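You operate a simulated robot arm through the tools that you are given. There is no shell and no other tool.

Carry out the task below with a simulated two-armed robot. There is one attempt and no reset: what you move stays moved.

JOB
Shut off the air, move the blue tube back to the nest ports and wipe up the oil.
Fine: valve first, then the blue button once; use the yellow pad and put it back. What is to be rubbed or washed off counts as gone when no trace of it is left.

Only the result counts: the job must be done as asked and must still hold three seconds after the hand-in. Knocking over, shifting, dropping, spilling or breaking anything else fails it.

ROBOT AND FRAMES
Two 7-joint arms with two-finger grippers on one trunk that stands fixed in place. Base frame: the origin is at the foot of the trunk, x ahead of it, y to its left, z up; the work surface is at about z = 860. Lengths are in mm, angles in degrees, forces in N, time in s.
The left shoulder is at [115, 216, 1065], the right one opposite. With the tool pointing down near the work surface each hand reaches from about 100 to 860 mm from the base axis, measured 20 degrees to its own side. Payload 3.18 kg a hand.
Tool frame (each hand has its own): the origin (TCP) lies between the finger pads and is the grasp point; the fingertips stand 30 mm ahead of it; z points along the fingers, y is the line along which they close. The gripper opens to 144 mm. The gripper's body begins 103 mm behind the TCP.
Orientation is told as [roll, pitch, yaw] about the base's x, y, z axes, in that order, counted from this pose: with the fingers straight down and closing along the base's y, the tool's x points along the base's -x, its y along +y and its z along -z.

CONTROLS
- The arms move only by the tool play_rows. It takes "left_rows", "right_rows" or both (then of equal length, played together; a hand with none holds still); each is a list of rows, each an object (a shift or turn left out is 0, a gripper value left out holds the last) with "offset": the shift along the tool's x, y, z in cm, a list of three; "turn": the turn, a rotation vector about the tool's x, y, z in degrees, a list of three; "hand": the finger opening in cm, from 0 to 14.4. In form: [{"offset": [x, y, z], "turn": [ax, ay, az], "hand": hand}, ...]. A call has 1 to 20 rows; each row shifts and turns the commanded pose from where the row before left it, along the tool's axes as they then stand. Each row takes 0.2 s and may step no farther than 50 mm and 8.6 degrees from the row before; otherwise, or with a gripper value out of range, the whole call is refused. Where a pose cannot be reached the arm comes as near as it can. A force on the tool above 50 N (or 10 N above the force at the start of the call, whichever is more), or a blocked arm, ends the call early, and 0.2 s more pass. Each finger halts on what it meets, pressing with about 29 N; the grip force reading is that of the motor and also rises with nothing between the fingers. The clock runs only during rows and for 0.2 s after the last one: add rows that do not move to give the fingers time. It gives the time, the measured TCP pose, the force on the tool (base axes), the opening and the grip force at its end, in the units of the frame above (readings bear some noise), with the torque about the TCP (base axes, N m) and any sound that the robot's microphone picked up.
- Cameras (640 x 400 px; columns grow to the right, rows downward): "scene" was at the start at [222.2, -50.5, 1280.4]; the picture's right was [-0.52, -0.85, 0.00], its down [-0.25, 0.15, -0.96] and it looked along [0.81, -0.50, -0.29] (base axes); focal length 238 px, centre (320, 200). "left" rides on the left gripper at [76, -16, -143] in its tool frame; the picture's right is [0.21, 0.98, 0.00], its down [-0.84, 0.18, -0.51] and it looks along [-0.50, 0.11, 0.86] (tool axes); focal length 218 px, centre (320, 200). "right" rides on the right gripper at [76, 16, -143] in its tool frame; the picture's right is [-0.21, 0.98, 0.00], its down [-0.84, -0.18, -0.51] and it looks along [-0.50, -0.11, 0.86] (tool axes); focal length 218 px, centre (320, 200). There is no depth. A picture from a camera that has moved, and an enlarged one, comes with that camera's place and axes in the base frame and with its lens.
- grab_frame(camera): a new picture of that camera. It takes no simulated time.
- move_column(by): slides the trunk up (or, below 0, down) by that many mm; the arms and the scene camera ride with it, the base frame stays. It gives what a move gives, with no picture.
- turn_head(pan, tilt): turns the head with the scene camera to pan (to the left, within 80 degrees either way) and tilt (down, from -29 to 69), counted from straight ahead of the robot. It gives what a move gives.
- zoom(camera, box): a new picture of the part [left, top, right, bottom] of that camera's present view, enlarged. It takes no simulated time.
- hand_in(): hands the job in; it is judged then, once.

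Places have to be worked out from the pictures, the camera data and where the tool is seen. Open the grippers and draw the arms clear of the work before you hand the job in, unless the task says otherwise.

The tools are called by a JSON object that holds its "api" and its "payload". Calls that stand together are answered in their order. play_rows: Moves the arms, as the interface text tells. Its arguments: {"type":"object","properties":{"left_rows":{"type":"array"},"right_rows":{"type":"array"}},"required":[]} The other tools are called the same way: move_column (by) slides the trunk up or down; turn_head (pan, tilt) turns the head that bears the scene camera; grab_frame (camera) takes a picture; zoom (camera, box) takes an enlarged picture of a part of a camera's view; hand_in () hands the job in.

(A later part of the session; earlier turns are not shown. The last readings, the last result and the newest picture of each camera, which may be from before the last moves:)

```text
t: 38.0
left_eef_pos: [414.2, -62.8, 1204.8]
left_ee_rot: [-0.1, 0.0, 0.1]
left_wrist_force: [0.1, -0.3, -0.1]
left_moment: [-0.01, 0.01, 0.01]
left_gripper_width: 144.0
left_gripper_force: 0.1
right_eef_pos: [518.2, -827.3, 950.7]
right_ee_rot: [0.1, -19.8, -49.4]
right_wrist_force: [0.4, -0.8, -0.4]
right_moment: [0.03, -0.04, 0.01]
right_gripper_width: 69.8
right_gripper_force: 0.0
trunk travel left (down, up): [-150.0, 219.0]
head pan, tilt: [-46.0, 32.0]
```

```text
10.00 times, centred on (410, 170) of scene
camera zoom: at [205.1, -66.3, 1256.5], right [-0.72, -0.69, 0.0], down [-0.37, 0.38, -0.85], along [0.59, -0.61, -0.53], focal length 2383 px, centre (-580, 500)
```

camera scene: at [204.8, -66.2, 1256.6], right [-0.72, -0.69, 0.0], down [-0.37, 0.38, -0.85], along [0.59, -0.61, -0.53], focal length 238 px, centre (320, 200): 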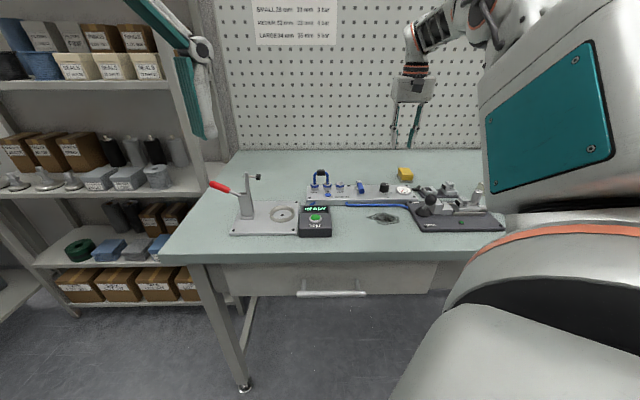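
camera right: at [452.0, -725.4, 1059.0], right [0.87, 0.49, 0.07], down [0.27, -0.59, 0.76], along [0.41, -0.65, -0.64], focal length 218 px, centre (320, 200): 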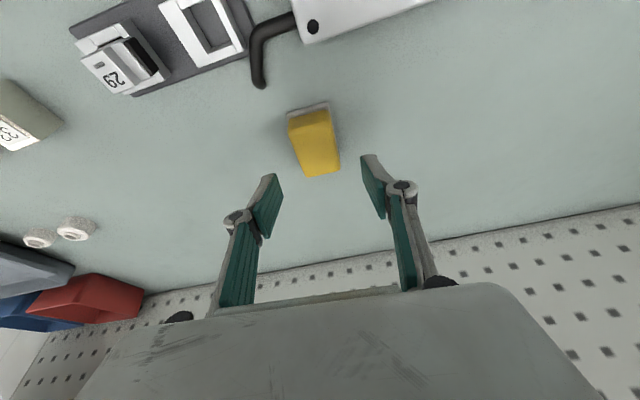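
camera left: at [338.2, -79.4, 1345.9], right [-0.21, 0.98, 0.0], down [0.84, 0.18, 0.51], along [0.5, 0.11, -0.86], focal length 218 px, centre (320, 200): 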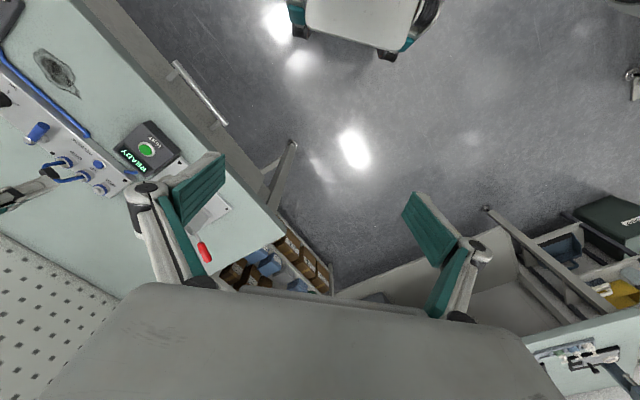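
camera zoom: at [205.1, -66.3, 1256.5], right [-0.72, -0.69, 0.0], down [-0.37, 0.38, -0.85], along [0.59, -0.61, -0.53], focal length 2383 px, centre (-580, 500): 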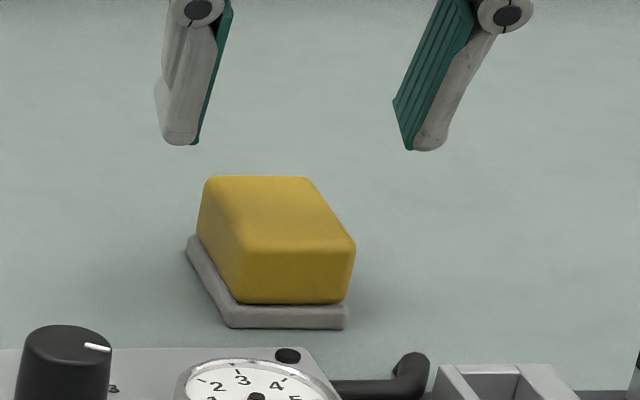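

The pad's centre is at P -219.6, Q -960.2, on the finger centreline. I'll descend the last 41 mm and look before closing.

{"api": "play_rows", "payload": {"right_rows": [{"offset": [0.7, 0, 1.93]}, {"offset": [0.7, 0, 1.93]}, {}, {}]}}

{"api": "zoom", "payload": {"camera": "right", "box": [240, 80, 400, 200]}}

{"api": "zoom", "payload": {"camera": "scene", "box": [390, 150, 430, 190]}}

```text
t: 39.0
left_eef_pos: [415.2, -61.5, 1204.1]
left_ee_rot: [-0.1, 0.0, 0.1]
left_wrist_force: [1.1, -0.2, -0.3]
left_moment: [0.03, 0.01, 0.0]
left_gripper_width: 143.9
left_gripper_force: 0.1
right_eef_pos: [518.2, -828.5, 910.7]
right_ee_rot: [0.0, -20.0, -49.3]
right_wrist_force: [-0.5, -1.0, 0.2]
right_moment: [-0.05, 0.0, 0.01]
right_gripper_width: 69.9
right_gripper_force: 0.2
trunk travel left (down, up): [-150.0, 219.0]
head pan, tilt: [-46.0, 32.0]
```

```text
3.33 times, centred on (320, 140) of right
camera zoom: at [451.9, -726.3, 1017.3], right [0.87, 0.49, 0.07], down [0.27, -0.59, 0.76], along [0.41, -0.65, -0.64], focal length 728 px, centre (320, 400)
```

zoom: 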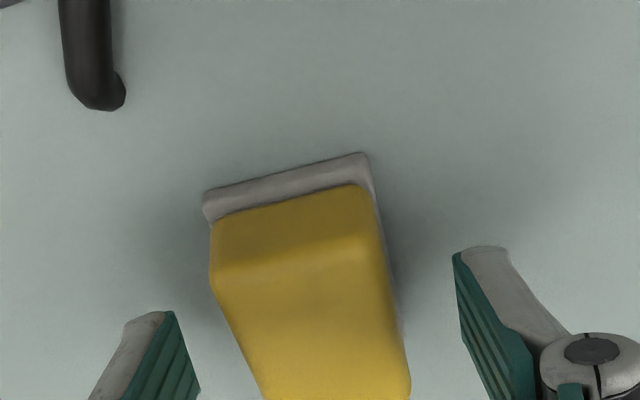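

```text
10.00 times, centred on (410, 170) of scene
camera zoom: at [204.9, -66.2, 1256.5], right [-0.72, -0.69, 0.0], down [-0.37, 0.38, -0.85], along [0.59, -0.61, -0.53], focal length 2383 px, centre (-580, 500)
```

zoom: 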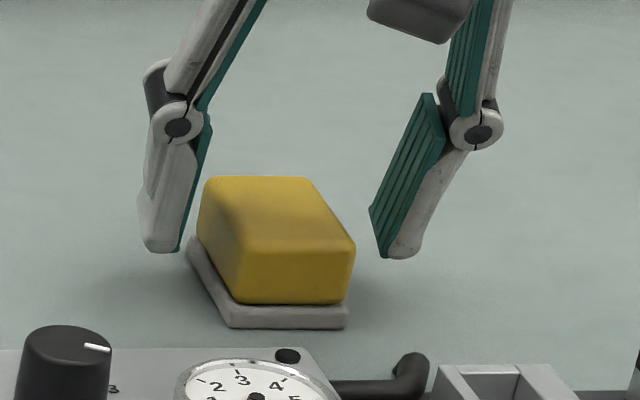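

The fingers straddle the pad, clear of the tray. I note this grasp pose for the return, (518.2, -828.5, 910.7) with pitch -20 and yaw -49.3, and close.

{"api": "play_rows", "payload": {"right_rows": [{"hand": 5}, {"hand": 4}, {"hand": 2}, {}, {}]}}

{"api": "zoom", "payload": {"camera": "right", "box": [240, 80, 400, 200]}}

{"api": "zoom", "payload": {"camera": "scene", "box": [390, 150, 430, 190]}}

```text
t: 40.2
left_eef_pos: [414.0, -62.7, 1203.0]
left_ee_rot: [-0.1, 0.0, 0.1]
left_wrist_force: [0.7, 0.3, -0.4]
left_moment: [-0.03, 0.0, -0.01]
left_gripper_width: 144.0
left_gripper_force: 0.0
right_eef_pos: [517.7, -828.7, 910.7]
right_ee_rot: [0.0, -20.1, -49.3]
right_wrist_force: [-0.3, -1.2, 0.2]
right_moment: [-0.04, 0.02, 0.01]
right_gripper_width: 39.1
right_gripper_force: 29.1
trunk travel left (down, up): [-150.0, 219.0]
head pan, tilt: [-46.0, 32.0]
```

```text
3.33 times, centred on (320, 140) of right
camera zoom: at [451.8, -726.2, 1017.8], right [0.87, 0.49, 0.07], down [0.27, -0.59, 0.77], along [0.41, -0.65, -0.64], focal length 728 px, centre (320, 400)
```

zoom: 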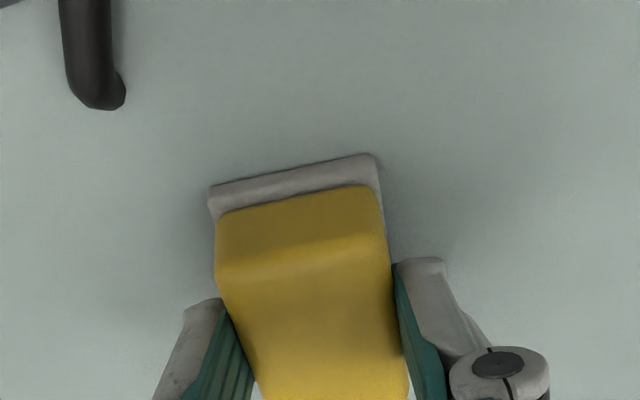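

```text
10.00 times, centred on (410, 170) of scene
camera zoom: at [204.8, -66.1, 1256.6], right [-0.72, -0.69, 0.0], down [-0.37, 0.38, -0.85], along [0.59, -0.61, -0.53], focal length 2383 px, centre (-580, 500)
```

zoom: 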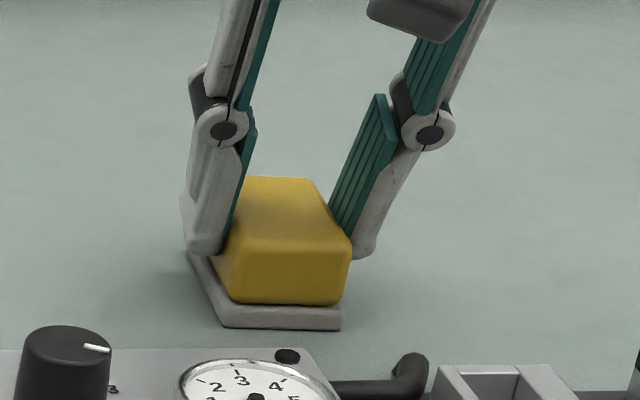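

The grey base moved about 2 mm together with the yellow block, so it may be part of the pad rather than a tray. I'll lift slightly and look.

{"api": "play_rows", "payload": {"right_rows": [{"offset": [-0.34, 0, -0.94]}, {"offset": [-0.34, 0, -0.94]}, {}]}}

{"api": "zoom", "payload": {"camera": "right", "box": [240, 80, 400, 200]}}

{"api": "zoom", "payload": {"camera": "scene", "box": [390, 150, 430, 190]}}

```text
t: 41.0
left_eef_pos: [413.9, -63.4, 1204.4]
left_ee_rot: [-0.1, 0.0, 0.1]
left_wrist_force: [0.4, 0.6, -0.3]
left_moment: [0.03, -0.01, -0.01]
left_gripper_width: 144.4
left_gripper_force: 0.0
right_eef_pos: [519.8, -827.8, 931.0]
right_ee_rot: [0.0, -20.1, -49.5]
right_wrist_force: [-1.3, 0.5, -0.9]
right_moment: [0.03, -0.02, -0.01]
right_gripper_width: 39.0
right_gripper_force: 28.7
trunk travel left (down, up): [-150.0, 219.0]
head pan, tilt: [-46.0, 32.0]
```

```text
3.33 times, centred on (320, 140) of right
camera zoom: at [453.8, -725.7, 1038.0], right [0.87, 0.49, 0.07], down [0.27, -0.59, 0.76], along [0.41, -0.65, -0.64], focal length 728 px, centre (320, 400)
```

zoom: 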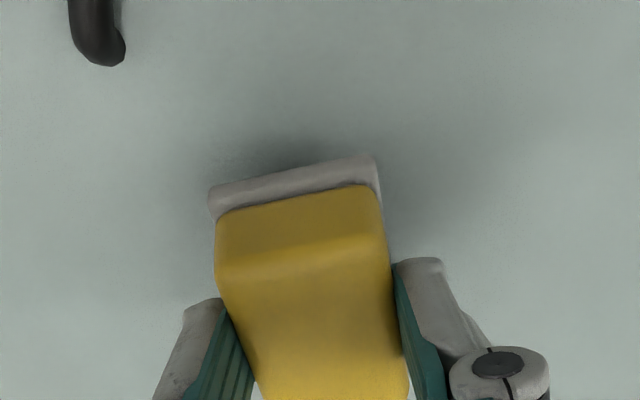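

```text
10.00 times, centred on (410, 170) of scene
camera zoom: at [204.9, -66.3, 1256.5], right [-0.72, -0.69, 0.0], down [-0.37, 0.38, -0.85], along [0.59, -0.61, -0.53], focal length 2383 px, centre (-580, 500)
```

zoom: 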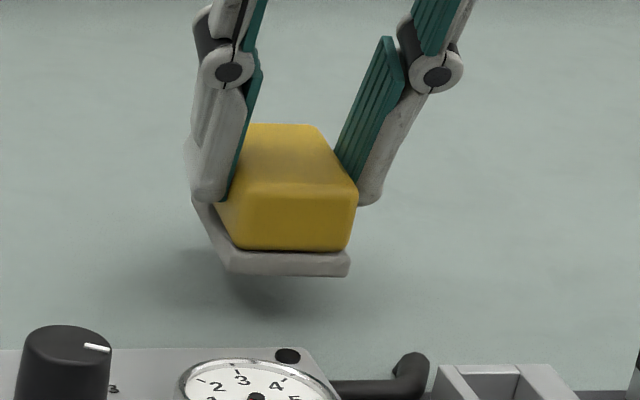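

The grey base belongs to the pad, so on the table its underside sits at table height when the TCP is at z 910.7 with this tilt. I'll carry it inward and up over the panel, square the yaw to -45°, and move above the oil.

{"api": "play_rows", "payload": {"right_rows": [{"offset": [-0.68, 0, -1.88]}, {"offset": [1.02, 0, -3.03]}, {"offset": [1.5, 0, -3.2]}, {"turn": [0, 0, 0]}, {}]}}

{"api": "grab_frame", "payload": {"camera": "right"}}

```text
t: 42.2
left_eef_pos: [414.5, -63.0, 1204.4]
left_ee_rot: [-0.1, -0.1, 0.0]
left_wrist_force: [-0.2, 0.4, -0.5]
left_moment: [0.03, -0.02, 0.02]
left_gripper_width: 144.1
left_gripper_force: 0.0
right_eef_pos: [488.9, -796.6, 1001.2]
right_ee_rot: [0.2, -19.8, -49.2]
right_wrist_force: [0.1, 0.2, 0.4]
right_moment: [-0.02, -0.02, 0.01]
right_gripper_width: 39.0
right_gripper_force: 29.1
trunk travel left (down, up): [-150.0, 219.0]
head pan, tilt: [-46.0, 32.0]
```

```text
taken
camera right: at [423.1, -694.9, 1109.2], right [0.87, 0.49, 0.07], down [0.27, -0.59, 0.76], along [0.42, -0.64, -0.64], focal length 218 px, centre (320, 200)
```

right: 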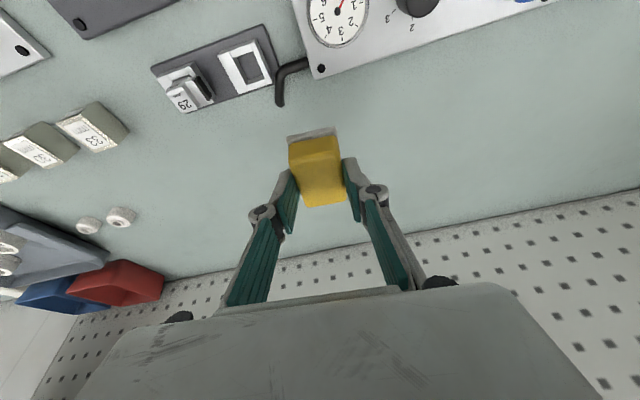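

The pad is held firmly at z 1001. I'll rotate 4.3° about the vertical and travel to above the near-GRIP end of the oil.

{"api": "play_rows", "payload": {"right_rows": [{"turn": [-1.47, 0, -4.04]}, {"offset": [3.4, 1.77, -1.24]}, {"offset": [3.4, 1.77, -1.24]}, {"offset": [3.4, 1.77, -1.24]}, {"offset": [3.4, 1.77, -1.24]}, {"offset": [3.4, 1.77, -1.24]}, {}]}}

{"api": "grab_frame", "payload": {"camera": "right"}}

{"api": "zoom", "payload": {"camera": "scene", "box": [330, 130, 460, 230]}}

```text
t: 43.8
left_eef_pos: [413.2, -62.2, 1203.7]
left_ee_rot: [-0.2, 0.0, 0.1]
left_wrist_force: [-0.2, -0.2, -0.6]
left_moment: [-0.03, 0.02, 0.0]
left_gripper_width: 143.9
left_gripper_force: 0.0
right_eef_pos: [451.9, -773.0, 997.5]
right_ee_rot: [0.7, -19.4, -44.7]
right_wrist_force: [-1.3, -0.1, -0.9]
right_moment: [-0.03, 0.01, -0.01]
right_gripper_width: 39.4
right_gripper_force: 29.0
right hand out of reach, approached as far as the arm can: row 2, 3, 4, 5, 6
trunk travel left (down, up): [-150.0, 219.0]
head pan, tilt: [-46.0, 32.0]
```

```text
taken
camera right: at [377.0, -678.3, 1107.9], right [0.83, 0.56, 0.08], down [0.32, -0.57, 0.76], along [0.47, -0.6, -0.65], focal length 218 px, centre (320, 200)
```

right: 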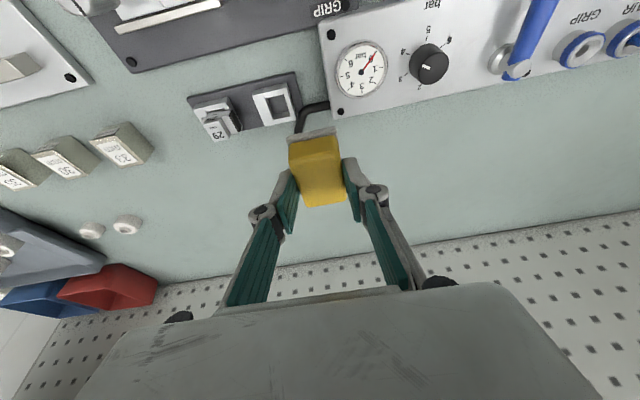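

```text
4.00 times, centred on (395, 180) of scene
camera zoom: at [205.1, -66.3, 1256.5], right [-0.72, -0.69, 0.0], down [-0.37, 0.38, -0.85], along [0.59, -0.61, -0.53], focal length 953 px, centre (20, 280)
```

zoom: 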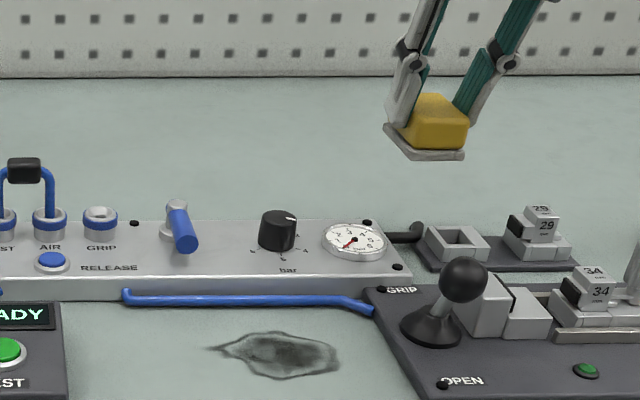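

The arm could not follow: with this 20° tilt, targets closer in at this height are out of its range, and it stopped near P -227, Q -866. The limit eased at lower heights earlier, so raising the trunk should help. First I'll check the commanded state with a still row.

{"api": "play_rows", "payload": {"right_rows": [{}, {}]}}

```text
t: 44.4
left_eef_pos: [414.3, -63.0, 1203.3]
left_ee_rot: [-0.1, 0.0, 0.0]
left_wrist_force: [-1.0, -0.9, -0.2]
left_moment: [0.03, 0.02, -0.02]
left_gripper_width: 143.9
left_gripper_force: 0.1
right_eef_pos: [451.9, -772.3, 999.4]
right_ee_rot: [0.6, -19.4, -44.7]
right_wrist_force: [-0.3, -0.4, -0.5]
right_moment: [0.02, 0.0, 0.01]
right_gripper_width: 39.1
right_gripper_force: 29.1
trunk travel left (down, up): [-150.0, 219.0]
head pan, tilt: [-46.0, 32.0]
```

The pose holds steady. I'll raise the trunk 150 mm so the same work height lies lower relative to the shoulder.

{"api": "move_column", "payload": {"by": 150}}

```text
t: 46.1
left_eef_pos: [415.8, -63.0, 1352.2]
left_ee_rot: [-0.1, 0.1, 0.1]
left_wrist_force: [0.7, 0.2, -0.5]
left_moment: [-0.04, 0.02, 0.03]
left_gripper_width: 143.8
left_gripper_force: 0.1
right_eef_pos: [392.4, -772.7, 1260.3]
right_ee_rot: [15.1, -31.3, -50.9]
right_wrist_force: [0.7, 0.2, -0.9]
right_moment: [0.04, 0.0, 0.0]
right_gripper_width: 39.0
right_gripper_force: 29.5
trunk travel left (down, up): [-300.0, 69.0]
head pan, tilt: [-46.0, 32.0]
```

The right arm drifted to a different posture during the lift, at (392, -773, 1260) with a changed tilt. I'll look before doing anything else.

{"api": "grab_frame", "payload": {"camera": "scene"}}

{"api": "grab_frame", "payload": {"camera": "right"}}

{"api": "play_rows", "payload": {"right_rows": [{}]}}

```text
taken
camera scene: at [105.6, -66.4, 1415.0], right [-0.72, -0.69, 0.0], down [-0.37, 0.38, -0.85], along [0.59, -0.61, -0.53], focal length 238 px, centre (320, 200)
```

scene: 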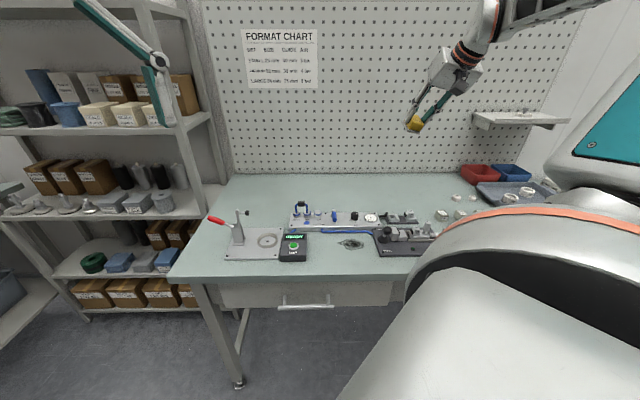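

```text
taken
camera right: at [288.8, -678.4, 1340.8], right [0.76, 0.56, 0.33], down [0.07, -0.57, 0.82], along [0.64, -0.6, -0.48], focal length 218 px, centre (320, 200)
```

right: 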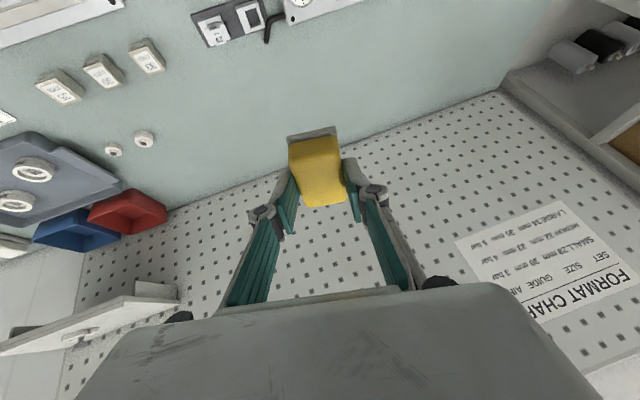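

```text
t: 46.5
left_eef_pos: [413.9, -63.1, 1354.4]
left_ee_rot: [-0.1, 0.1, 0.1]
left_wrist_force: [1.2, 1.0, -0.7]
left_moment: [0.0, 0.03, -0.01]
left_gripper_width: 144.1
left_gripper_force: 0.1
right_eef_pos: [393.5, -773.3, 1259.6]
right_ee_rot: [15.2, -31.4, -51.0]
right_wrist_force: [-0.6, -0.2, -0.3]
right_moment: [-0.02, -0.01, 0.02]
right_gripper_width: 39.0
right_gripper_force: 28.9
trunk travel left (down, up): [-300.0, 69.0]
head pan, tilt: [-46.0, 32.0]
```

The shoulder moved back as well as up, and the arm could not hold its pose there. I'll test how the commanded pose relates to the actual one with a small corrective turn, well above everything.

{"api": "play_rows", "payload": {"right_rows": [{"turn": [2.1, 1.95, -0.67]}, {}]}}

```text
t: 47.1
left_eef_pos: [413.2, -61.9, 1354.2]
left_ee_rot: [-0.1, 0.1, 0.1]
left_wrist_force: [-1.0, 0.0, 0.4]
left_moment: [-0.01, -0.01, -0.02]
left_gripper_width: 144.1
left_gripper_force: 0.1
right_eef_pos: [391.8, -774.2, 1261.3]
right_ee_rot: [12.3, -29.6, -49.5]
right_wrist_force: [-0.5, 0.6, -0.9]
right_moment: [0.04, -0.02, 0.02]
right_gripper_width: 39.2
right_gripper_force: 29.1
trunk travel left (down, up): [-300.0, 69.0]
head pan, tilt: [-46.0, 32.0]
```

The commanded pose follows the actual one, so I can restore the tilt. I'll bring the orientation back to pitch -20, yaw -45.

{"api": "play_rows", "payload": {"right_rows": [{"turn": [5.2, 4.88, -1.68]}, {"turn": [5.2, 4.88, -1.68]}, {}]}}

```text
t: 47.9
left_eef_pos: [414.2, -63.1, 1354.9]
left_ee_rot: [-0.1, -0.1, 0.1]
left_wrist_force: [0.2, -0.4, 0.2]
left_moment: [0.01, -0.02, 0.02]
left_gripper_width: 144.0
left_gripper_force: 0.1
right_eef_pos: [393.6, -773.5, 1260.7]
right_ee_rot: [-0.2, -20.3, -44.8]
right_wrist_force: [-0.3, 0.4, -0.6]
right_moment: [-0.01, 0.0, 0.01]
right_gripper_width: 38.9
right_gripper_force: 29.1
trunk travel left (down, up): [-300.0, 69.0]
head pan, tilt: [-46.0, 32.0]
```

The orientation is restored and within reach. I'll move laterally above the oil at this height, then come down to about z 1030.

{"api": "play_rows", "payload": {"right_rows": [{"offset": [2.31, 3.49, -0.84]}, {"offset": [2.31, 3.49, -0.84]}, {"offset": [2.31, 3.49, -0.84]}, {"offset": [2.31, 3.49, -0.84]}, {}]}}

```text
t: 49.1
left_eef_pos: [413.9, -62.7, 1354.1]
left_ee_rot: [-0.1, 0.0, 0.2]
left_wrist_force: [0.1, -0.4, -0.3]
left_moment: [0.02, -0.05, -0.03]
left_gripper_width: 144.1
left_gripper_force: 0.0
right_eef_pos: [432.0, -726.3, 1318.6]
right_ee_rot: [0.0, -19.6, -44.4]
right_wrist_force: [-0.2, -0.2, -0.8]
right_moment: [0.0, -0.01, -0.02]
right_gripper_width: 38.9
right_gripper_force: 29.0
right hand out of reach, approached as far as the arm can: row 1, 2, 3, 4
trunk travel left (down, up): [-300.0, 69.0]
head pan, tilt: [-46.0, 32.0]
```

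Moving inward at this height is at the arm's limit, so I'll go down first and then inward.

{"api": "play_rows", "payload": {"right_rows": [{"offset": [1.54, 0, 4.23]}, {"offset": [1.54, 0, 4.23]}, {"offset": [1.54, 0, 4.23]}, {"offset": [1.54, 0, 4.23]}, {"offset": [1.54, 0, 4.23]}, {}]}}

```text
t: 50.5
left_eef_pos: [414.0, -62.4, 1355.0]
left_ee_rot: [-0.1, 0.0, 0.1]
left_wrist_force: [-0.3, 0.5, -0.4]
left_moment: [-0.04, -0.02, 0.03]
left_gripper_width: 143.9
left_gripper_force: 0.1
right_eef_pos: [435.8, -777.2, 1108.1]
right_ee_rot: [0.0, -20.4, -44.9]
right_wrist_force: [-0.2, 0.4, -0.5]
right_moment: [-0.02, -0.02, 0.01]
right_gripper_width: 39.2
right_gripper_force: 29.2
right hand out of reach, approached as far as the arm can: row 1, 2, 3, 4
trunk travel left (down, up): [-300.0, 69.0]
head pan, tilt: [-46.0, 32.0]
```

At this tilt the arm cannot get inward at all, so I'll change the plan. I'll set the pad down on the free table strip behind the panel, within reach, and regrip it with a vertical hand for the wiping. First I'll move above that strip, near P -110, Q -905.

{"api": "play_rows", "payload": {"right_rows": [{"offset": [-1.11, 3.28, 0.4]}, {"offset": [-1.11, 3.28, 0.4]}, {"offset": [-1.11, 3.28, 0.4]}, {"offset": [-1.11, 3.28, 0.4]}, {}]}}

{"api": "grab_frame", "payload": {"camera": "scene"}}

```text
t: 51.7
left_eef_pos: [413.6, -62.0, 1354.3]
left_ee_rot: [-0.1, 0.0, 0.0]
left_wrist_force: [0.0, 0.5, -1.3]
left_moment: [0.01, -0.01, 0.02]
left_gripper_width: 144.2
left_gripper_force: 0.0
right_eef_pos: [562.8, -766.0, 1106.1]
right_ee_rot: [0.1, -20.1, -44.7]
right_wrist_force: [0.7, -1.2, -0.5]
right_moment: [0.04, 0.02, -0.01]
right_gripper_width: 39.0
right_gripper_force: 28.8
right hand out of reach, approached as far as the arm can: row 1, 2, 3, 4
trunk travel left (down, up): [-300.0, 69.0]
head pan, tilt: [-46.0, 32.0]
```

```text
taken
camera scene: at [104.5, -66.0, 1415.3], right [-0.72, -0.69, 0.0], down [-0.37, 0.38, -0.85], along [0.59, -0.61, -0.53], focal length 238 px, centre (320, 200)
```

scene: 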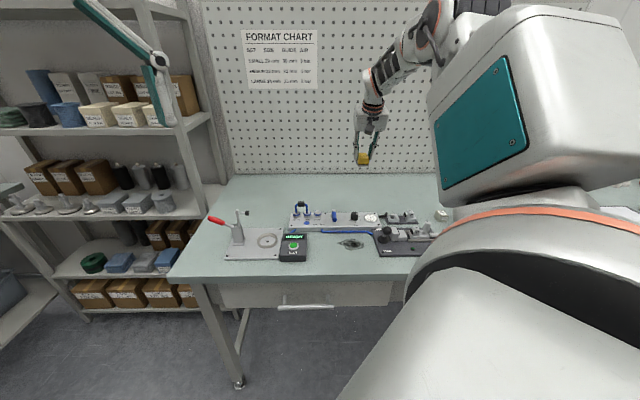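

The limit looks tied to the tilt's direction: with the hand pointing right-forward, y cannot come inside about -770. Turning about the vertical so the tilt points straight ahead should free it. I'll rotate +40° about the vertical here, high above the free strip.

{"api": "play_rows", "payload": {"right_rows": [{"turn": [-2.74, 0, -7.52]}, {"turn": [-2.74, 0, -7.52]}, {"turn": [-2.74, 0, -7.52]}, {"turn": [-2.74, 0, -7.52]}, {"turn": [-2.74, 0, -7.52]}, {}]}}

```text
t: 53.1
left_eef_pos: [414.7, -62.2, 1353.3]
left_ee_rot: [-0.1, 0.1, 0.1]
left_wrist_force: [-0.1, 0.3, 0.2]
left_moment: [0.0, 0.01, -0.02]
left_gripper_width: 144.0
left_gripper_force: 0.0
right_eef_pos: [563.9, -768.1, 1106.7]
right_ee_rot: [-0.3, -20.0, -4.7]
right_wrist_force: [-0.5, 0.3, -0.3]
right_moment: [-0.05, 0.02, 0.03]
right_gripper_width: 39.2
right_gripper_force: 29.0
trunk travel left (down, up): [-300.0, 69.0]
head pan, tilt: [-46.0, 32.0]
```

That worked: yaw -4.7, pitch -20, fully in reach. Now I'll move toward the oil at this height.

{"api": "play_rows", "payload": {"right_rows": [{"offset": [2.25, 2.78, -0.82]}, {"offset": [2.25, 2.78, -0.82]}, {"offset": [2.25, 2.78, -0.82]}, {"offset": [2.25, 2.78, -0.82]}, {"offset": [2.25, 2.78, -0.82]}, {"offset": [2.25, 2.78, -0.82]}, {}]}}

{"api": "grab_frame", "payload": {"camera": "scene"}}

{"api": "grab_frame", "payload": {"camera": "right"}}

```text
t: 54.7
left_eef_pos: [415.5, -62.6, 1353.6]
left_ee_rot: [-0.1, 0.0, 0.1]
left_wrist_force: [0.0, 0.2, 0.0]
left_moment: [0.03, 0.02, -0.02]
left_gripper_width: 144.0
left_gripper_force: 0.1
right_eef_pos: [434.3, -591.4, 1103.6]
right_ee_rot: [-0.3, -20.0, -4.8]
right_wrist_force: [0.4, -0.3, -0.5]
right_moment: [0.02, 0.04, 0.01]
right_gripper_width: 39.2
right_gripper_force: 28.5
trunk travel left (down, up): [-300.0, 69.0]
head pan, tilt: [-46.0, 32.0]
```

```text
taken
camera scene: at [106.1, -66.6, 1415.0], right [-0.72, -0.69, 0.0], down [-0.37, 0.38, -0.85], along [0.59, -0.61, -0.53], focal length 238 px, centre (320, 200)
```

scene: 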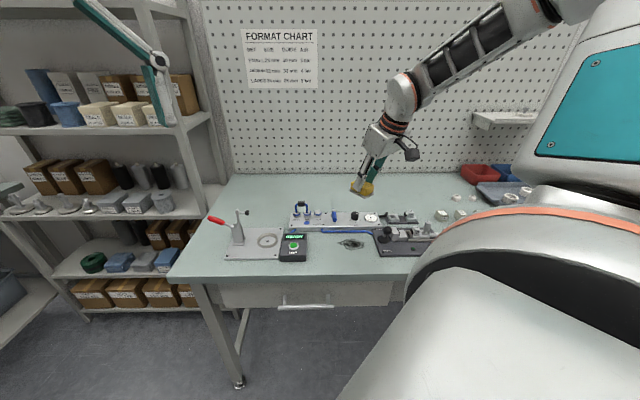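

```text
taken
camera right: at [315.1, -564.0, 1211.2], right [0.28, 0.96, 0.07], down [0.6, -0.23, 0.77], along [0.75, -0.17, -0.64], focal length 218 px, centre (320, 200)
```

right: 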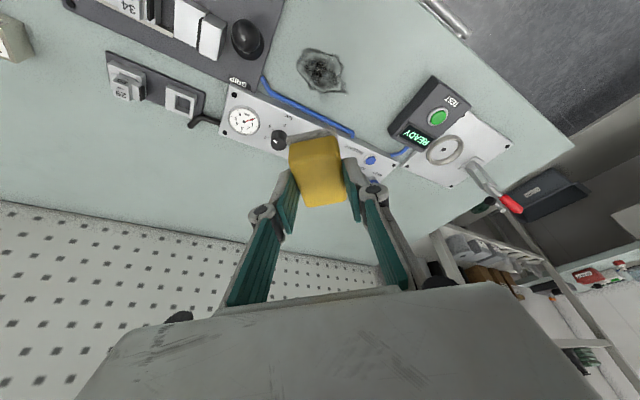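

The hand is above the oil area, in reach with the tilt kept. I'll shift to the start point near the GRIP end of the oil and lower the pad to about 20 mm above the table.

{"api": "play_rows", "payload": {"right_rows": [{"offset": [1.4, -1.39, -0.51]}, {"offset": [1.47, 0, 4.04]}, {"offset": [1.47, 0, 4.04]}, {"offset": [1.47, 0, 4.04]}, {"offset": [1.4, 0, 3.85]}, {}]}}

{"api": "grab_frame", "payload": {"camera": "right"}}

{"api": "zoom", "payload": {"camera": "scene", "box": [280, 180, 440, 280]}}

```text
t: 56.1
left_eef_pos: [414.6, -62.2, 1355.0]
left_ee_rot: [0.0, 0.0, 0.1]
left_wrist_force: [0.2, 0.1, 0.2]
left_moment: [-0.03, -0.02, 0.03]
left_gripper_width: 144.2
left_gripper_force: 0.0
right_eef_pos: [419.1, -601.2, 934.7]
right_ee_rot: [-0.4, -20.2, -4.8]
right_wrist_force: [-0.3, 0.1, -0.1]
right_moment: [-0.01, 0.01, -0.01]
right_gripper_width: 39.1
right_gripper_force: 28.9
trunk travel left (down, up): [-300.0, 69.0]
head pan, tilt: [-46.0, 32.0]
```

```text
taken
camera right: at [300.0, -574.8, 1041.1], right [0.28, 0.96, 0.07], down [0.6, -0.23, 0.77], along [0.75, -0.17, -0.64], focal length 218 px, centre (320, 200)
```

right: 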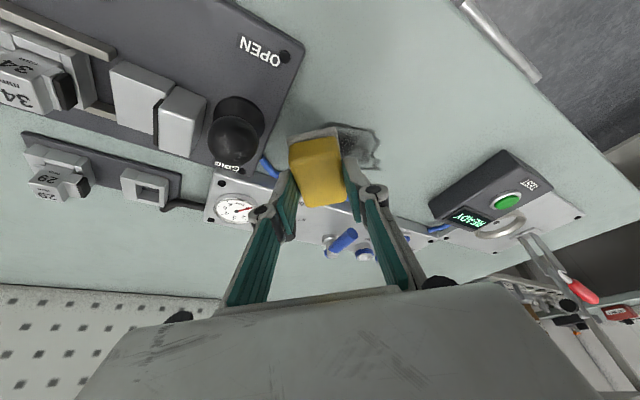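

```text
4.00 times, centred on (360, 230) of scene
camera zoom: at [104.9, -65.4, 1415.3], right [-0.72, -0.69, 0.0], down [-0.37, 0.38, -0.85], along [0.59, -0.61, -0.53], focal length 953 px, centre (160, 80)
```

zoom: 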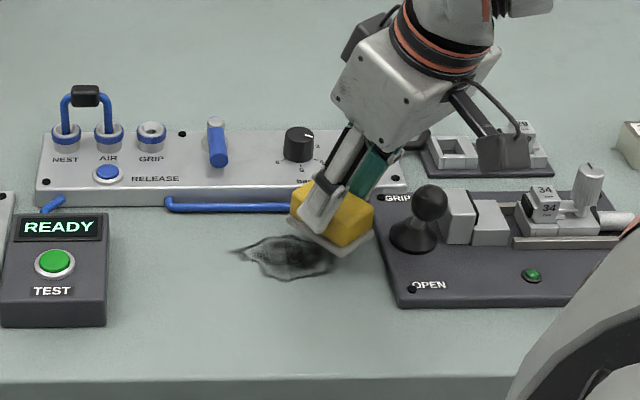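

The pad is about 24 mm above the table with about 15 mm clearance to the GRIP plate. I'll lower it until light contact is felt.

{"api": "play_rows", "payload": {"right_rows": [{"offset": [0.34, 0, 0.94]}, {"offset": [0.34, 0, 0.94]}, {"offset": [0.1, 0, 0.28]}, {}]}}

```text
t: 57.1
left_eef_pos: [415.6, -62.3, 1354.8]
left_ee_rot: [0.0, 0.0, 0.1]
left_wrist_force: [0.0, 0.1, 0.1]
left_moment: [0.02, -0.01, 0.01]
left_gripper_width: 144.1
left_gripper_force: 0.1
right_eef_pos: [419.5, -602.2, 912.4]
right_ee_rot: [-0.3, -20.1, -4.8]
right_wrist_force: [0.4, 0.7, -0.9]
right_moment: [-0.01, 0.0, 0.01]
right_gripper_width: 38.9
right_gripper_force: 29.2
trunk travel left (down, up): [-300.0, 69.0]
head pan, tilt: [-46.0, 32.0]
```

There is no contact yet at z 912.4. I'll continue in small steps.

{"api": "play_rows", "payload": {"right_rows": [{"offset": [0.05, 0, 0.14]}, {"offset": [0.05, 0, 0.14]}, {"offset": [0.05, 0, 0.14]}, {}]}}

```text
t: 58.1
left_eef_pos: [411.6, -60.6, 1355.7]
left_ee_rot: [-0.3, -0.2, 0.1]
left_wrist_force: [-0.2, 0.2, 0.7]
left_moment: [0.02, -0.02, 0.02]
left_gripper_width: 143.9
left_gripper_force: 0.2
right_eef_pos: [421.4, -602.5, 909.4]
right_ee_rot: [-0.5, -20.4, -4.7]
right_wrist_force: [-3.7, 0.7, 22.0]
right_moment: [0.07, 0.17, -0.02]
right_gripper_width: 39.1
right_gripper_force: 29.5
trunk travel left (down, up): [-300.0, 69.0]
head pan, tilt: [-46.0, 32.0]
```

Contact is made at 22 N, z 909.4. I'll ease to lighter pressure and make a first stroke along the panel direction over the oil.

{"api": "play_rows", "payload": {"right_rows": [{"offset": [-0.034, 0, -0.094]}, {"offset": [-1.155, 1.45, 0.4205]}, {"offset": [-1.155, 1.45, 0.4205]}, {"offset": [-1.155, 1.45, 0.4205]}, {"offset": [-1.155, 1.45, 0.4205]}, {"offset": [-1.155, 1.45, 0.4205]}, {"offset": [-1.155, 1.45, 0.4205]}, {}]}}

{"api": "zoom", "payload": {"camera": "scene", "box": [280, 180, 440, 280]}}

{"api": "grab_frame", "payload": {"camera": "right"}}

```text
t: 59.9
left_eef_pos: [412.3, -59.9, 1354.6]
left_ee_rot: [-0.2, -0.1, 0.1]
left_wrist_force: [0.5, -0.5, 0.3]
left_moment: [0.01, -0.02, -0.01]
left_gripper_width: 143.7
left_gripper_force: 0.1
right_eef_pos: [491.9, -532.4, 907.1]
right_ee_rot: [0.4, -20.4, -4.8]
right_wrist_force: [-7.3, 0.1, 20.8]
right_moment: [-0.11, 0.06, 0.01]
right_gripper_width: 39.1
right_gripper_force: 28.4
right hand out of reach, approached as far as the arm can: row 6, 7
trunk travel left (down, up): [-300.0, 69.0]
head pan, tilt: [-46.0, 32.0]
```

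```text
4.00 times, centred on (360, 230) of scene
camera zoom: at [103.0, -65.0, 1415.4], right [-0.72, -0.69, 0.0], down [-0.37, 0.38, -0.85], along [0.59, -0.61, -0.53], focal length 953 px, centre (160, 80)
```

zoom: 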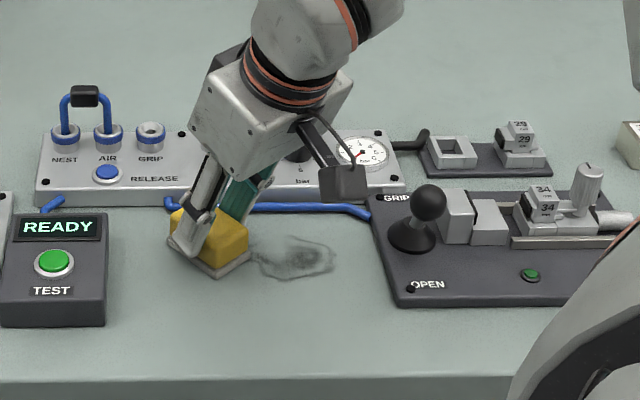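

```text
taken
camera right: at [372.3, -507.0, 1014.7], right [0.27, 0.96, 0.08], down [0.6, -0.23, 0.77], along [0.75, -0.17, -0.64], focal length 218 px, centre (320, 200)
```

right: 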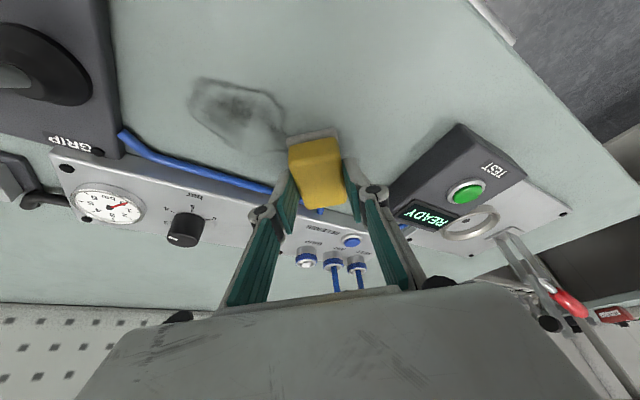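

The first stroke lightened the oil clearly. The reach limit appears near the NEST-side end, so I'll keep strokes between P -125 and -45 and sweep back and forth on several lines.

{"api": "play_rows", "payload": {"right_rows": [{"offset": [1.155, -1.45, -0.4205]}, {"offset": [1.155, -1.45, -0.4205]}, {"offset": [1.155, -1.45, -0.4205]}, {"offset": [1.155, -1.45, -0.4205]}, {"offset": [1.155, -1.45, -0.4205]}, {"offset": [0.86, 0.776, -0.313]}, {"offset": [-1.155, 1.45, 0.4205]}, {"offset": [-1.155, 1.45, 0.4205]}, {"offset": [-1.155, 1.45, 0.4205]}, {"offset": [-1.155, 1.45, 0.4205]}, {}]}}

{"api": "zoom", "payload": {"camera": "scene", "box": [280, 180, 440, 280]}}

{"api": "grab_frame", "payload": {"camera": "right"}}

```text
t: 62.3
left_eef_pos: [412.7, -63.0, 1355.4]
left_ee_rot: [-0.1, -0.1, 0.1]
left_wrist_force: [-0.2, -0.2, 0.1]
left_moment: [-0.02, 0.0, 0.0]
left_gripper_width: 144.0
left_gripper_force: 0.0
right_eef_pos: [472.4, -539.4, 908.0]
right_ee_rot: [-0.2, -20.4, -4.7]
right_wrist_force: [-6.5, -7.7, 20.3]
right_moment: [-0.22, 0.21, -0.01]
right_gripper_width: 39.0
right_gripper_force: 29.2
trunk travel left (down, up): [-300.0, 69.0]
head pan, tilt: [-46.0, 32.0]
```

```text
4.00 times, centred on (360, 230) of scene
camera zoom: at [103.2, -65.4, 1415.5], right [-0.72, -0.69, 0.0], down [-0.37, 0.38, -0.85], along [0.59, -0.61, -0.53], focal length 953 px, centre (160, 80)
```

zoom: 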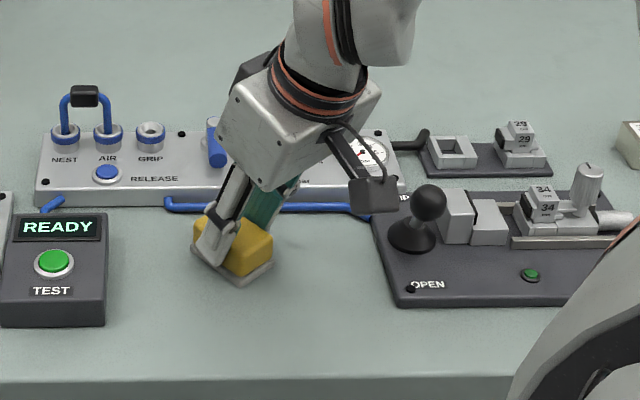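

```text
taken
camera right: at [351.6, -512.0, 1013.8], right [0.28, 0.96, 0.07], down [0.6, -0.23, 0.77], along [0.75, -0.17, -0.63], focal length 218 px, centre (320, 200)
```

right: 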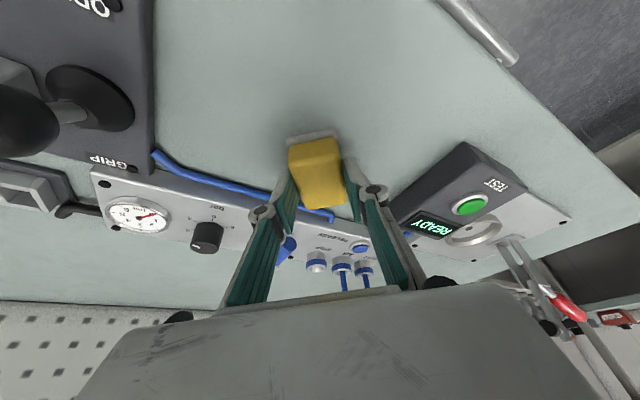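

Most of the oil looks gone. I'll look closely for traces.

{"api": "zoom", "payload": {"camera": "scene", "box": [320, 225, 384, 265]}}

{"api": "zoom", "payload": {"camera": "right", "box": [150, 40, 350, 180]}}

```text
10.00 times, centred on (352, 245) of scene
camera zoom: at [103.2, -65.4, 1415.5], right [-0.72, -0.69, 0.0], down [-0.37, 0.38, -0.85], along [0.59, -0.61, -0.53], focal length 2383 px, centre (0, -250)
```

zoom: 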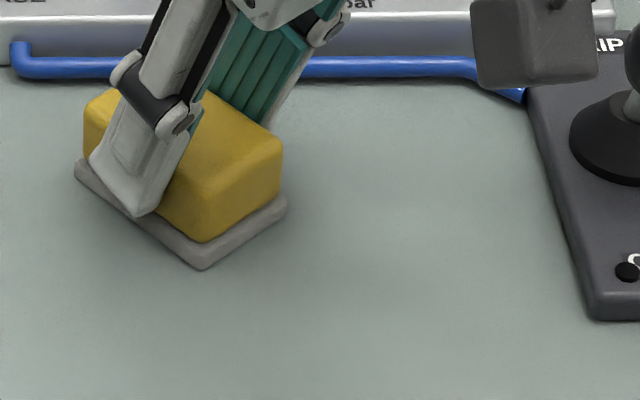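

```text
2.86 times, centred on (250, 110) of right
camera zoom: at [351.6, -512.0, 1013.8], right [0.28, 0.96, 0.07], down [0.6, -0.23, 0.77], along [0.75, -0.17, -0.63], focal length 624 px, centre (520, 457)
```

zoom: 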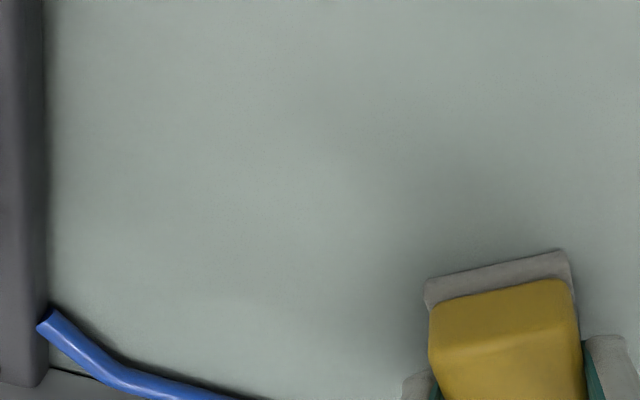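

No trace is visible, but I'll make further overlapping passes over the whole area and its edges to be sure.

{"api": "play_rows", "payload": {"right_rows": [{"offset": [0.574, 0.518, -0.209]}, {"offset": [1.155, -1.45, -0.4205]}, {"offset": [1.155, -1.45, -0.4205]}, {"offset": [1.155, -1.45, -0.4205]}, {"offset": [1.155, -1.45, -0.4205]}, {"offset": [0.486, -0.61, -0.177]}, {"offset": [-0.717, -0.647, 0.261]}, {"offset": [-0.717, -0.647, 0.261]}, {"offset": [-0.486, 0.61, 0.177]}, {"offset": [-1.155, 1.45, 0.4205]}, {"offset": [-1.155, 1.45, 0.4205]}, {"offset": [-1.155, 1.45, 0.4205]}, {"offset": [-1.155, 1.45, 0.4205]}, {"offset": [0.717, 0.647, -0.261]}, {"offset": [1.155, -1.45, -0.4205]}, {"offset": [1.155, -1.45, -0.4205]}, {"offset": [1.155, -1.45, -0.4205]}, {"offset": [1.155, -1.45, -0.4205]}, {}]}}

{"api": "zoom", "payload": {"camera": "scene", "box": [310, 220, 390, 270]}}

{"api": "zoom", "payload": {"camera": "right", "box": [230, 60, 430, 200]}}

```text
t: 66.3
left_eef_pos: [412.5, -62.7, 1353.6]
left_ee_rot: [0.0, 0.0, 0.2]
left_wrist_force: [0.4, 0.9, -0.1]
left_moment: [-0.01, 0.01, 0.01]
left_gripper_width: 144.1
left_gripper_force: 0.1
right_eef_pos: [414.8, -597.8, 906.7]
right_ee_rot: [-0.2, -20.1, -4.9]
right_wrist_force: [1.5, 0.9, 4.8]
right_moment: [0.07, -0.23, 0.01]
right_gripper_width: 39.0
right_gripper_force: 28.7
right hand out of reach, approached as far as the arm can: row 13
trunk travel left (down, up): [-300.0, 69.0]
head pan, tilt: [-46.0, 32.0]
```

```text
8.00 times, centred on (350, 245) of scene
camera zoom: at [105.1, -65.5, 1415.2], right [-0.72, -0.69, 0.0], down [-0.37, 0.38, -0.85], along [0.59, -0.61, -0.53], focal length 1906 px, centre (80, -160)
```

zoom: 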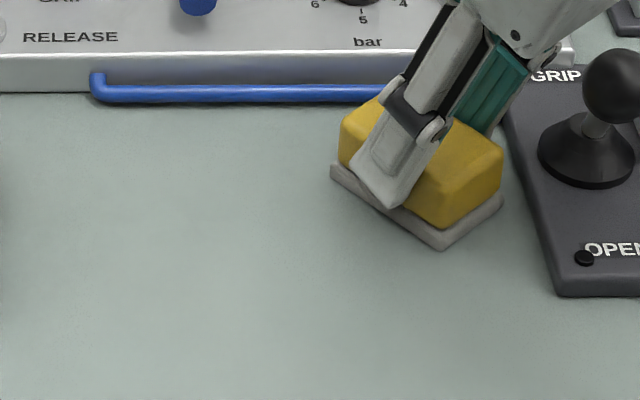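

```text
2.86 times, centred on (330, 130) of right
camera zoom: at [296.0, -570.1, 1014.1], right [0.28, 0.96, 0.07], down [0.6, -0.23, 0.77], along [0.75, -0.17, -0.64], focal length 624 px, centre (291, 400)
```

zoom: 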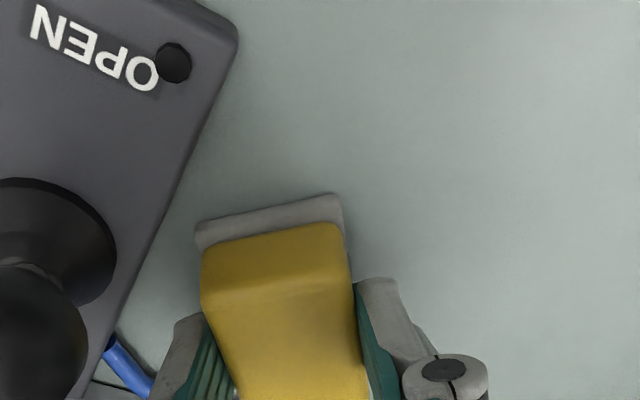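

The table looks clean in both views. I'll lift the pad straight up and inspect the whole area.

{"api": "play_rows", "payload": {"right_rows": [{"offset": [-0.34, 0, -0.94]}, {"offset": [-1.37, 0, -3.76]}, {"offset": [-1.37, 0, -3.76]}, {"offset": [-1.37, 0, -3.76]}, {"offset": [-1.37, 0, -3.76]}, {}]}}

{"api": "grab_frame", "payload": {"camera": "scene"}}

{"api": "zoom", "payload": {"camera": "scene", "box": [310, 215, 400, 275]}}

{"api": "zoom", "payload": {"camera": "right", "box": [220, 20, 420, 160]}}

```text
t: 67.7
left_eef_pos: [416.8, -63.7, 1353.9]
left_ee_rot: [-0.2, 0.0, 0.1]
left_wrist_force: [-0.1, -0.4, 0.0]
left_moment: [0.0, 0.02, -0.01]
left_gripper_width: 144.1
left_gripper_force: 0.1
right_eef_pos: [415.4, -596.7, 1077.6]
right_ee_rot: [-0.3, -20.1, -4.8]
right_wrist_force: [0.4, -0.6, 0.1]
right_moment: [0.02, 0.02, 0.0]
right_gripper_width: 39.0
right_gripper_force: 28.8
trunk travel left (down, up): [-300.0, 69.0]
head pan, tilt: [-46.0, 32.0]
```

```text
taken
camera scene: at [106.1, -66.3, 1415.0], right [-0.72, -0.69, 0.0], down [-0.37, 0.38, -0.85], along [0.59, -0.61, -0.53], focal length 238 px, centre (320, 200)
```

scene: 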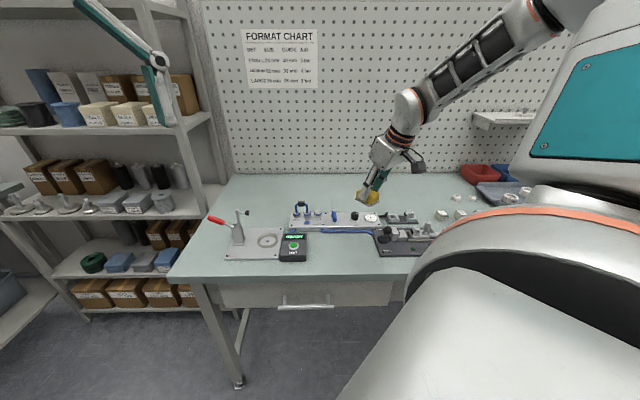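

```text
6.67 times, centred on (355, 245) of scene
camera zoom: at [106.1, -66.3, 1415.0], right [-0.72, -0.69, 0.0], down [-0.37, 0.38, -0.85], along [0.59, -0.61, -0.53], focal length 1589 px, centre (87, -100)
```

zoom: 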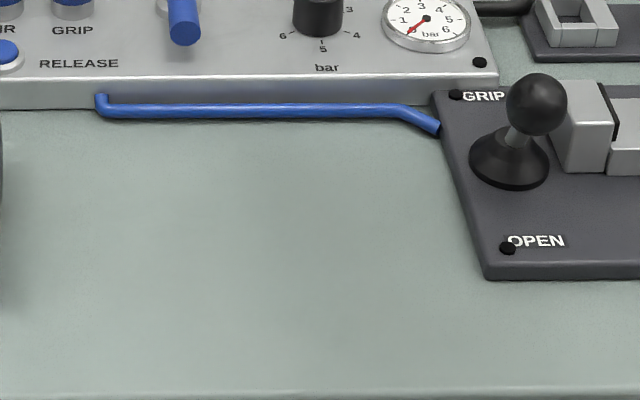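

```text
2.86 times, centred on (320, 90) of right
camera zoom: at [297.5, -570.2, 1184.4], right [0.28, 0.96, 0.07], down [0.6, -0.23, 0.77], along [0.75, -0.17, -0.64], focal length 624 px, centre (320, 514)
```

zoom: 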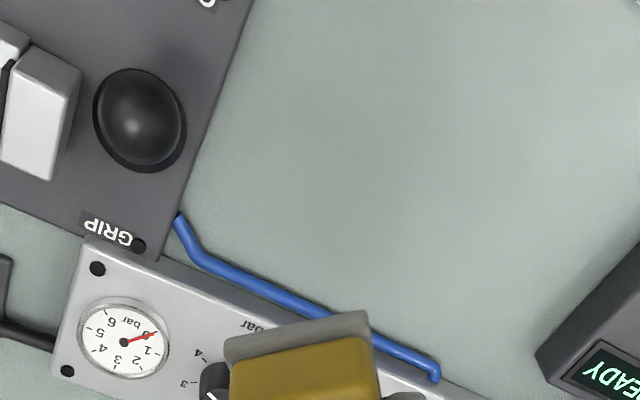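

The oil is gone with no visible trace. Now I'll return the pad, first retracing the path back over the strip behind the panel at a safe height.

{"api": "play_rows", "payload": {"right_rows": [{"offset": [-2.42, -2.78, 0.35]}, {"offset": [-2.42, -2.78, 0.35]}, {"offset": [-2.42, -2.78, 0.35]}, {"offset": [-2.42, -2.78, 0.35]}, {"offset": [-2.42, -2.78, 0.35]}, {"offset": [-2.42, -2.78, 0.35]}, {}]}}

```text
t: 69.3
left_eef_pos: [413.6, -62.0, 1355.5]
left_ee_rot: [-0.1, 0.0, 0.1]
left_wrist_force: [0.0, 0.7, 0.2]
left_moment: [-0.02, -0.04, 0.0]
left_gripper_width: 143.9
left_gripper_force: 0.1
right_eef_pos: [544.3, -774.2, 1111.9]
right_ee_rot: [-0.3, -20.2, -4.8]
right_wrist_force: [0.1, 0.6, -1.3]
right_moment: [-0.03, -0.02, 0.03]
right_gripper_width: 39.2
right_gripper_force: 29.0
trunk travel left (down, up): [-300.0, 69.0]
head pan, tilt: [-46.0, 32.0]
```

The hand is in reach above the free strip. I'll lower the trunk in two steps, watching that the arm rides with it cleanly.

{"api": "move_column", "payload": {"by": -75}}

```text
t: 70.4
left_eef_pos: [412.7, -62.1, 1278.7]
left_ee_rot: [-0.1, -0.1, 0.2]
left_wrist_force: [-0.3, 0.2, 0.0]
left_moment: [0.0, -0.09, -0.02]
left_gripper_width: 144.0
left_gripper_force: 0.1
right_eef_pos: [544.2, -775.1, 1034.5]
right_ee_rot: [-0.3, -20.3, -4.7]
right_wrist_force: [0.2, -0.6, -0.4]
right_moment: [0.0, -0.03, 0.02]
right_gripper_width: 39.1
right_gripper_force: 29.1
trunk travel left (down, up): [-225.0, 144.0]
head pan, tilt: [-46.0, 32.0]
```

The arm rode down cleanly, 75 mm and the same pose. I'll lower the remaining 75 mm.

{"api": "move_column", "payload": {"by": -75}}

{"api": "grab_frame", "payload": {"camera": "scene"}}

```text
t: 71.6
left_eef_pos: [411.1, -61.4, 1205.7]
left_ee_rot: [-0.1, -0.2, 0.1]
left_wrist_force: [-0.8, 0.5, 0.5]
left_moment: [-0.04, -0.08, -0.04]
left_gripper_width: 144.1
left_gripper_force: 0.1
right_eef_pos: [542.4, -774.2, 961.4]
right_ee_rot: [-0.2, -20.4, -4.8]
right_wrist_force: [-0.6, 0.6, 0.1]
right_moment: [-0.01, -0.02, 0.02]
right_gripper_width: 39.0
right_gripper_force: 29.2
trunk travel left (down, up): [-150.0, 219.0]
head pan, tilt: [-46.0, 32.0]
```

```text
taken
camera scene: at [202.8, -66.0, 1257.3], right [-0.72, -0.69, 0.0], down [-0.37, 0.38, -0.85], along [0.59, -0.61, -0.53], focal length 238 px, centre (320, 200)
```

scene: 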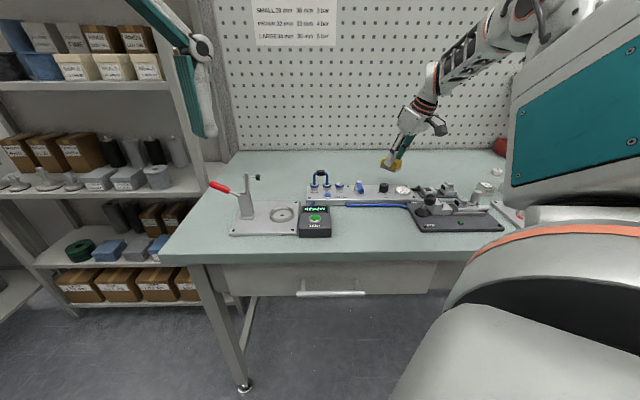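

The trunk is back at its original height and the arm at (542, -774, 961). I'll move outward and rotate back to yaw -47°, the pad's original orientation.

{"api": "play_rows", "payload": {"right_rows": [{"offset": [0.926, -2.88, -0.337]}, {"offset": [0.926, -2.88, -0.337]}, {"turn": [2.907, 0, 7.99]}, {"turn": [2.907, 0, 7.99]}, {"turn": [2.907, 0, 7.99]}, {"turn": [2.907, 0, 7.99]}, {"turn": [2.907, 0, 7.99]}, {}]}}

{"api": "zoom", "payload": {"camera": "scene", "box": [390, 150, 430, 190]}}

{"api": "grab_frame", "payload": {"camera": "right"}}

```text
t: 73.4
left_eef_pos: [414.7, -62.1, 1203.9]
left_ee_rot: [-0.1, 0.0, 0.1]
left_wrist_force: [0.7, 0.0, -0.4]
left_moment: [0.0, 0.01, 0.05]
left_gripper_width: 143.9
left_gripper_force: 0.1
right_eef_pos: [520.0, -830.7, 958.2]
right_ee_rot: [-0.1, -20.3, -47.4]
right_wrist_force: [-0.1, 0.3, -1.4]
right_moment: [0.01, -0.01, 0.01]
right_gripper_width: 39.0
right_gripper_force: 29.1
trunk travel left (down, up): [-150.0, 219.0]
head pan, tilt: [-46.0, 32.0]
```

```text
10.00 times, centred on (410, 170) of scene
camera zoom: at [204.9, -66.4, 1256.5], right [-0.72, -0.69, 0.0], down [-0.37, 0.38, -0.85], along [0.59, -0.61, -0.53], focal length 2383 px, centre (-580, 500)
```

zoom: 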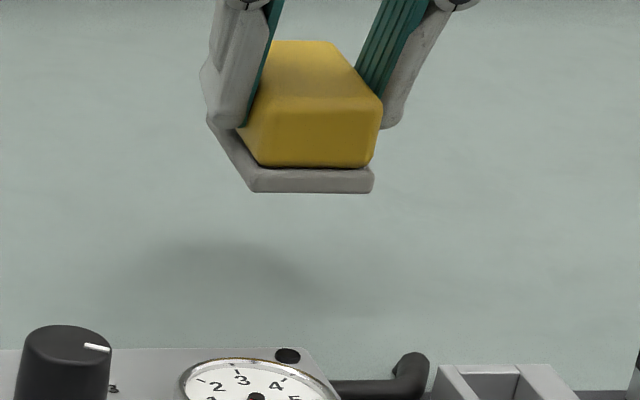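

```text
taken
camera right: at [450.0, -730.2, 1064.8], right [0.85, 0.52, 0.07], down [0.28, -0.57, 0.77], along [0.44, -0.64, -0.64], focal length 218 px, centre (320, 200)
```

right: 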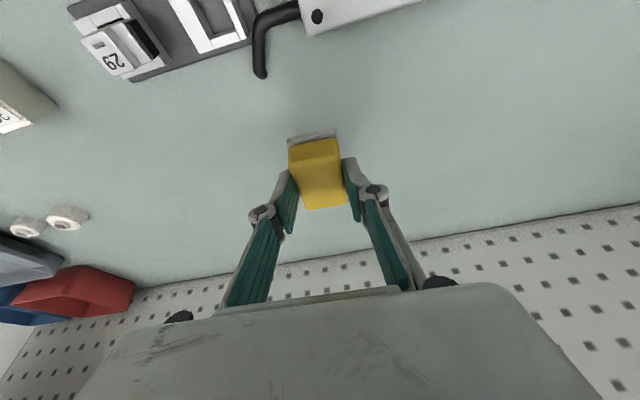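

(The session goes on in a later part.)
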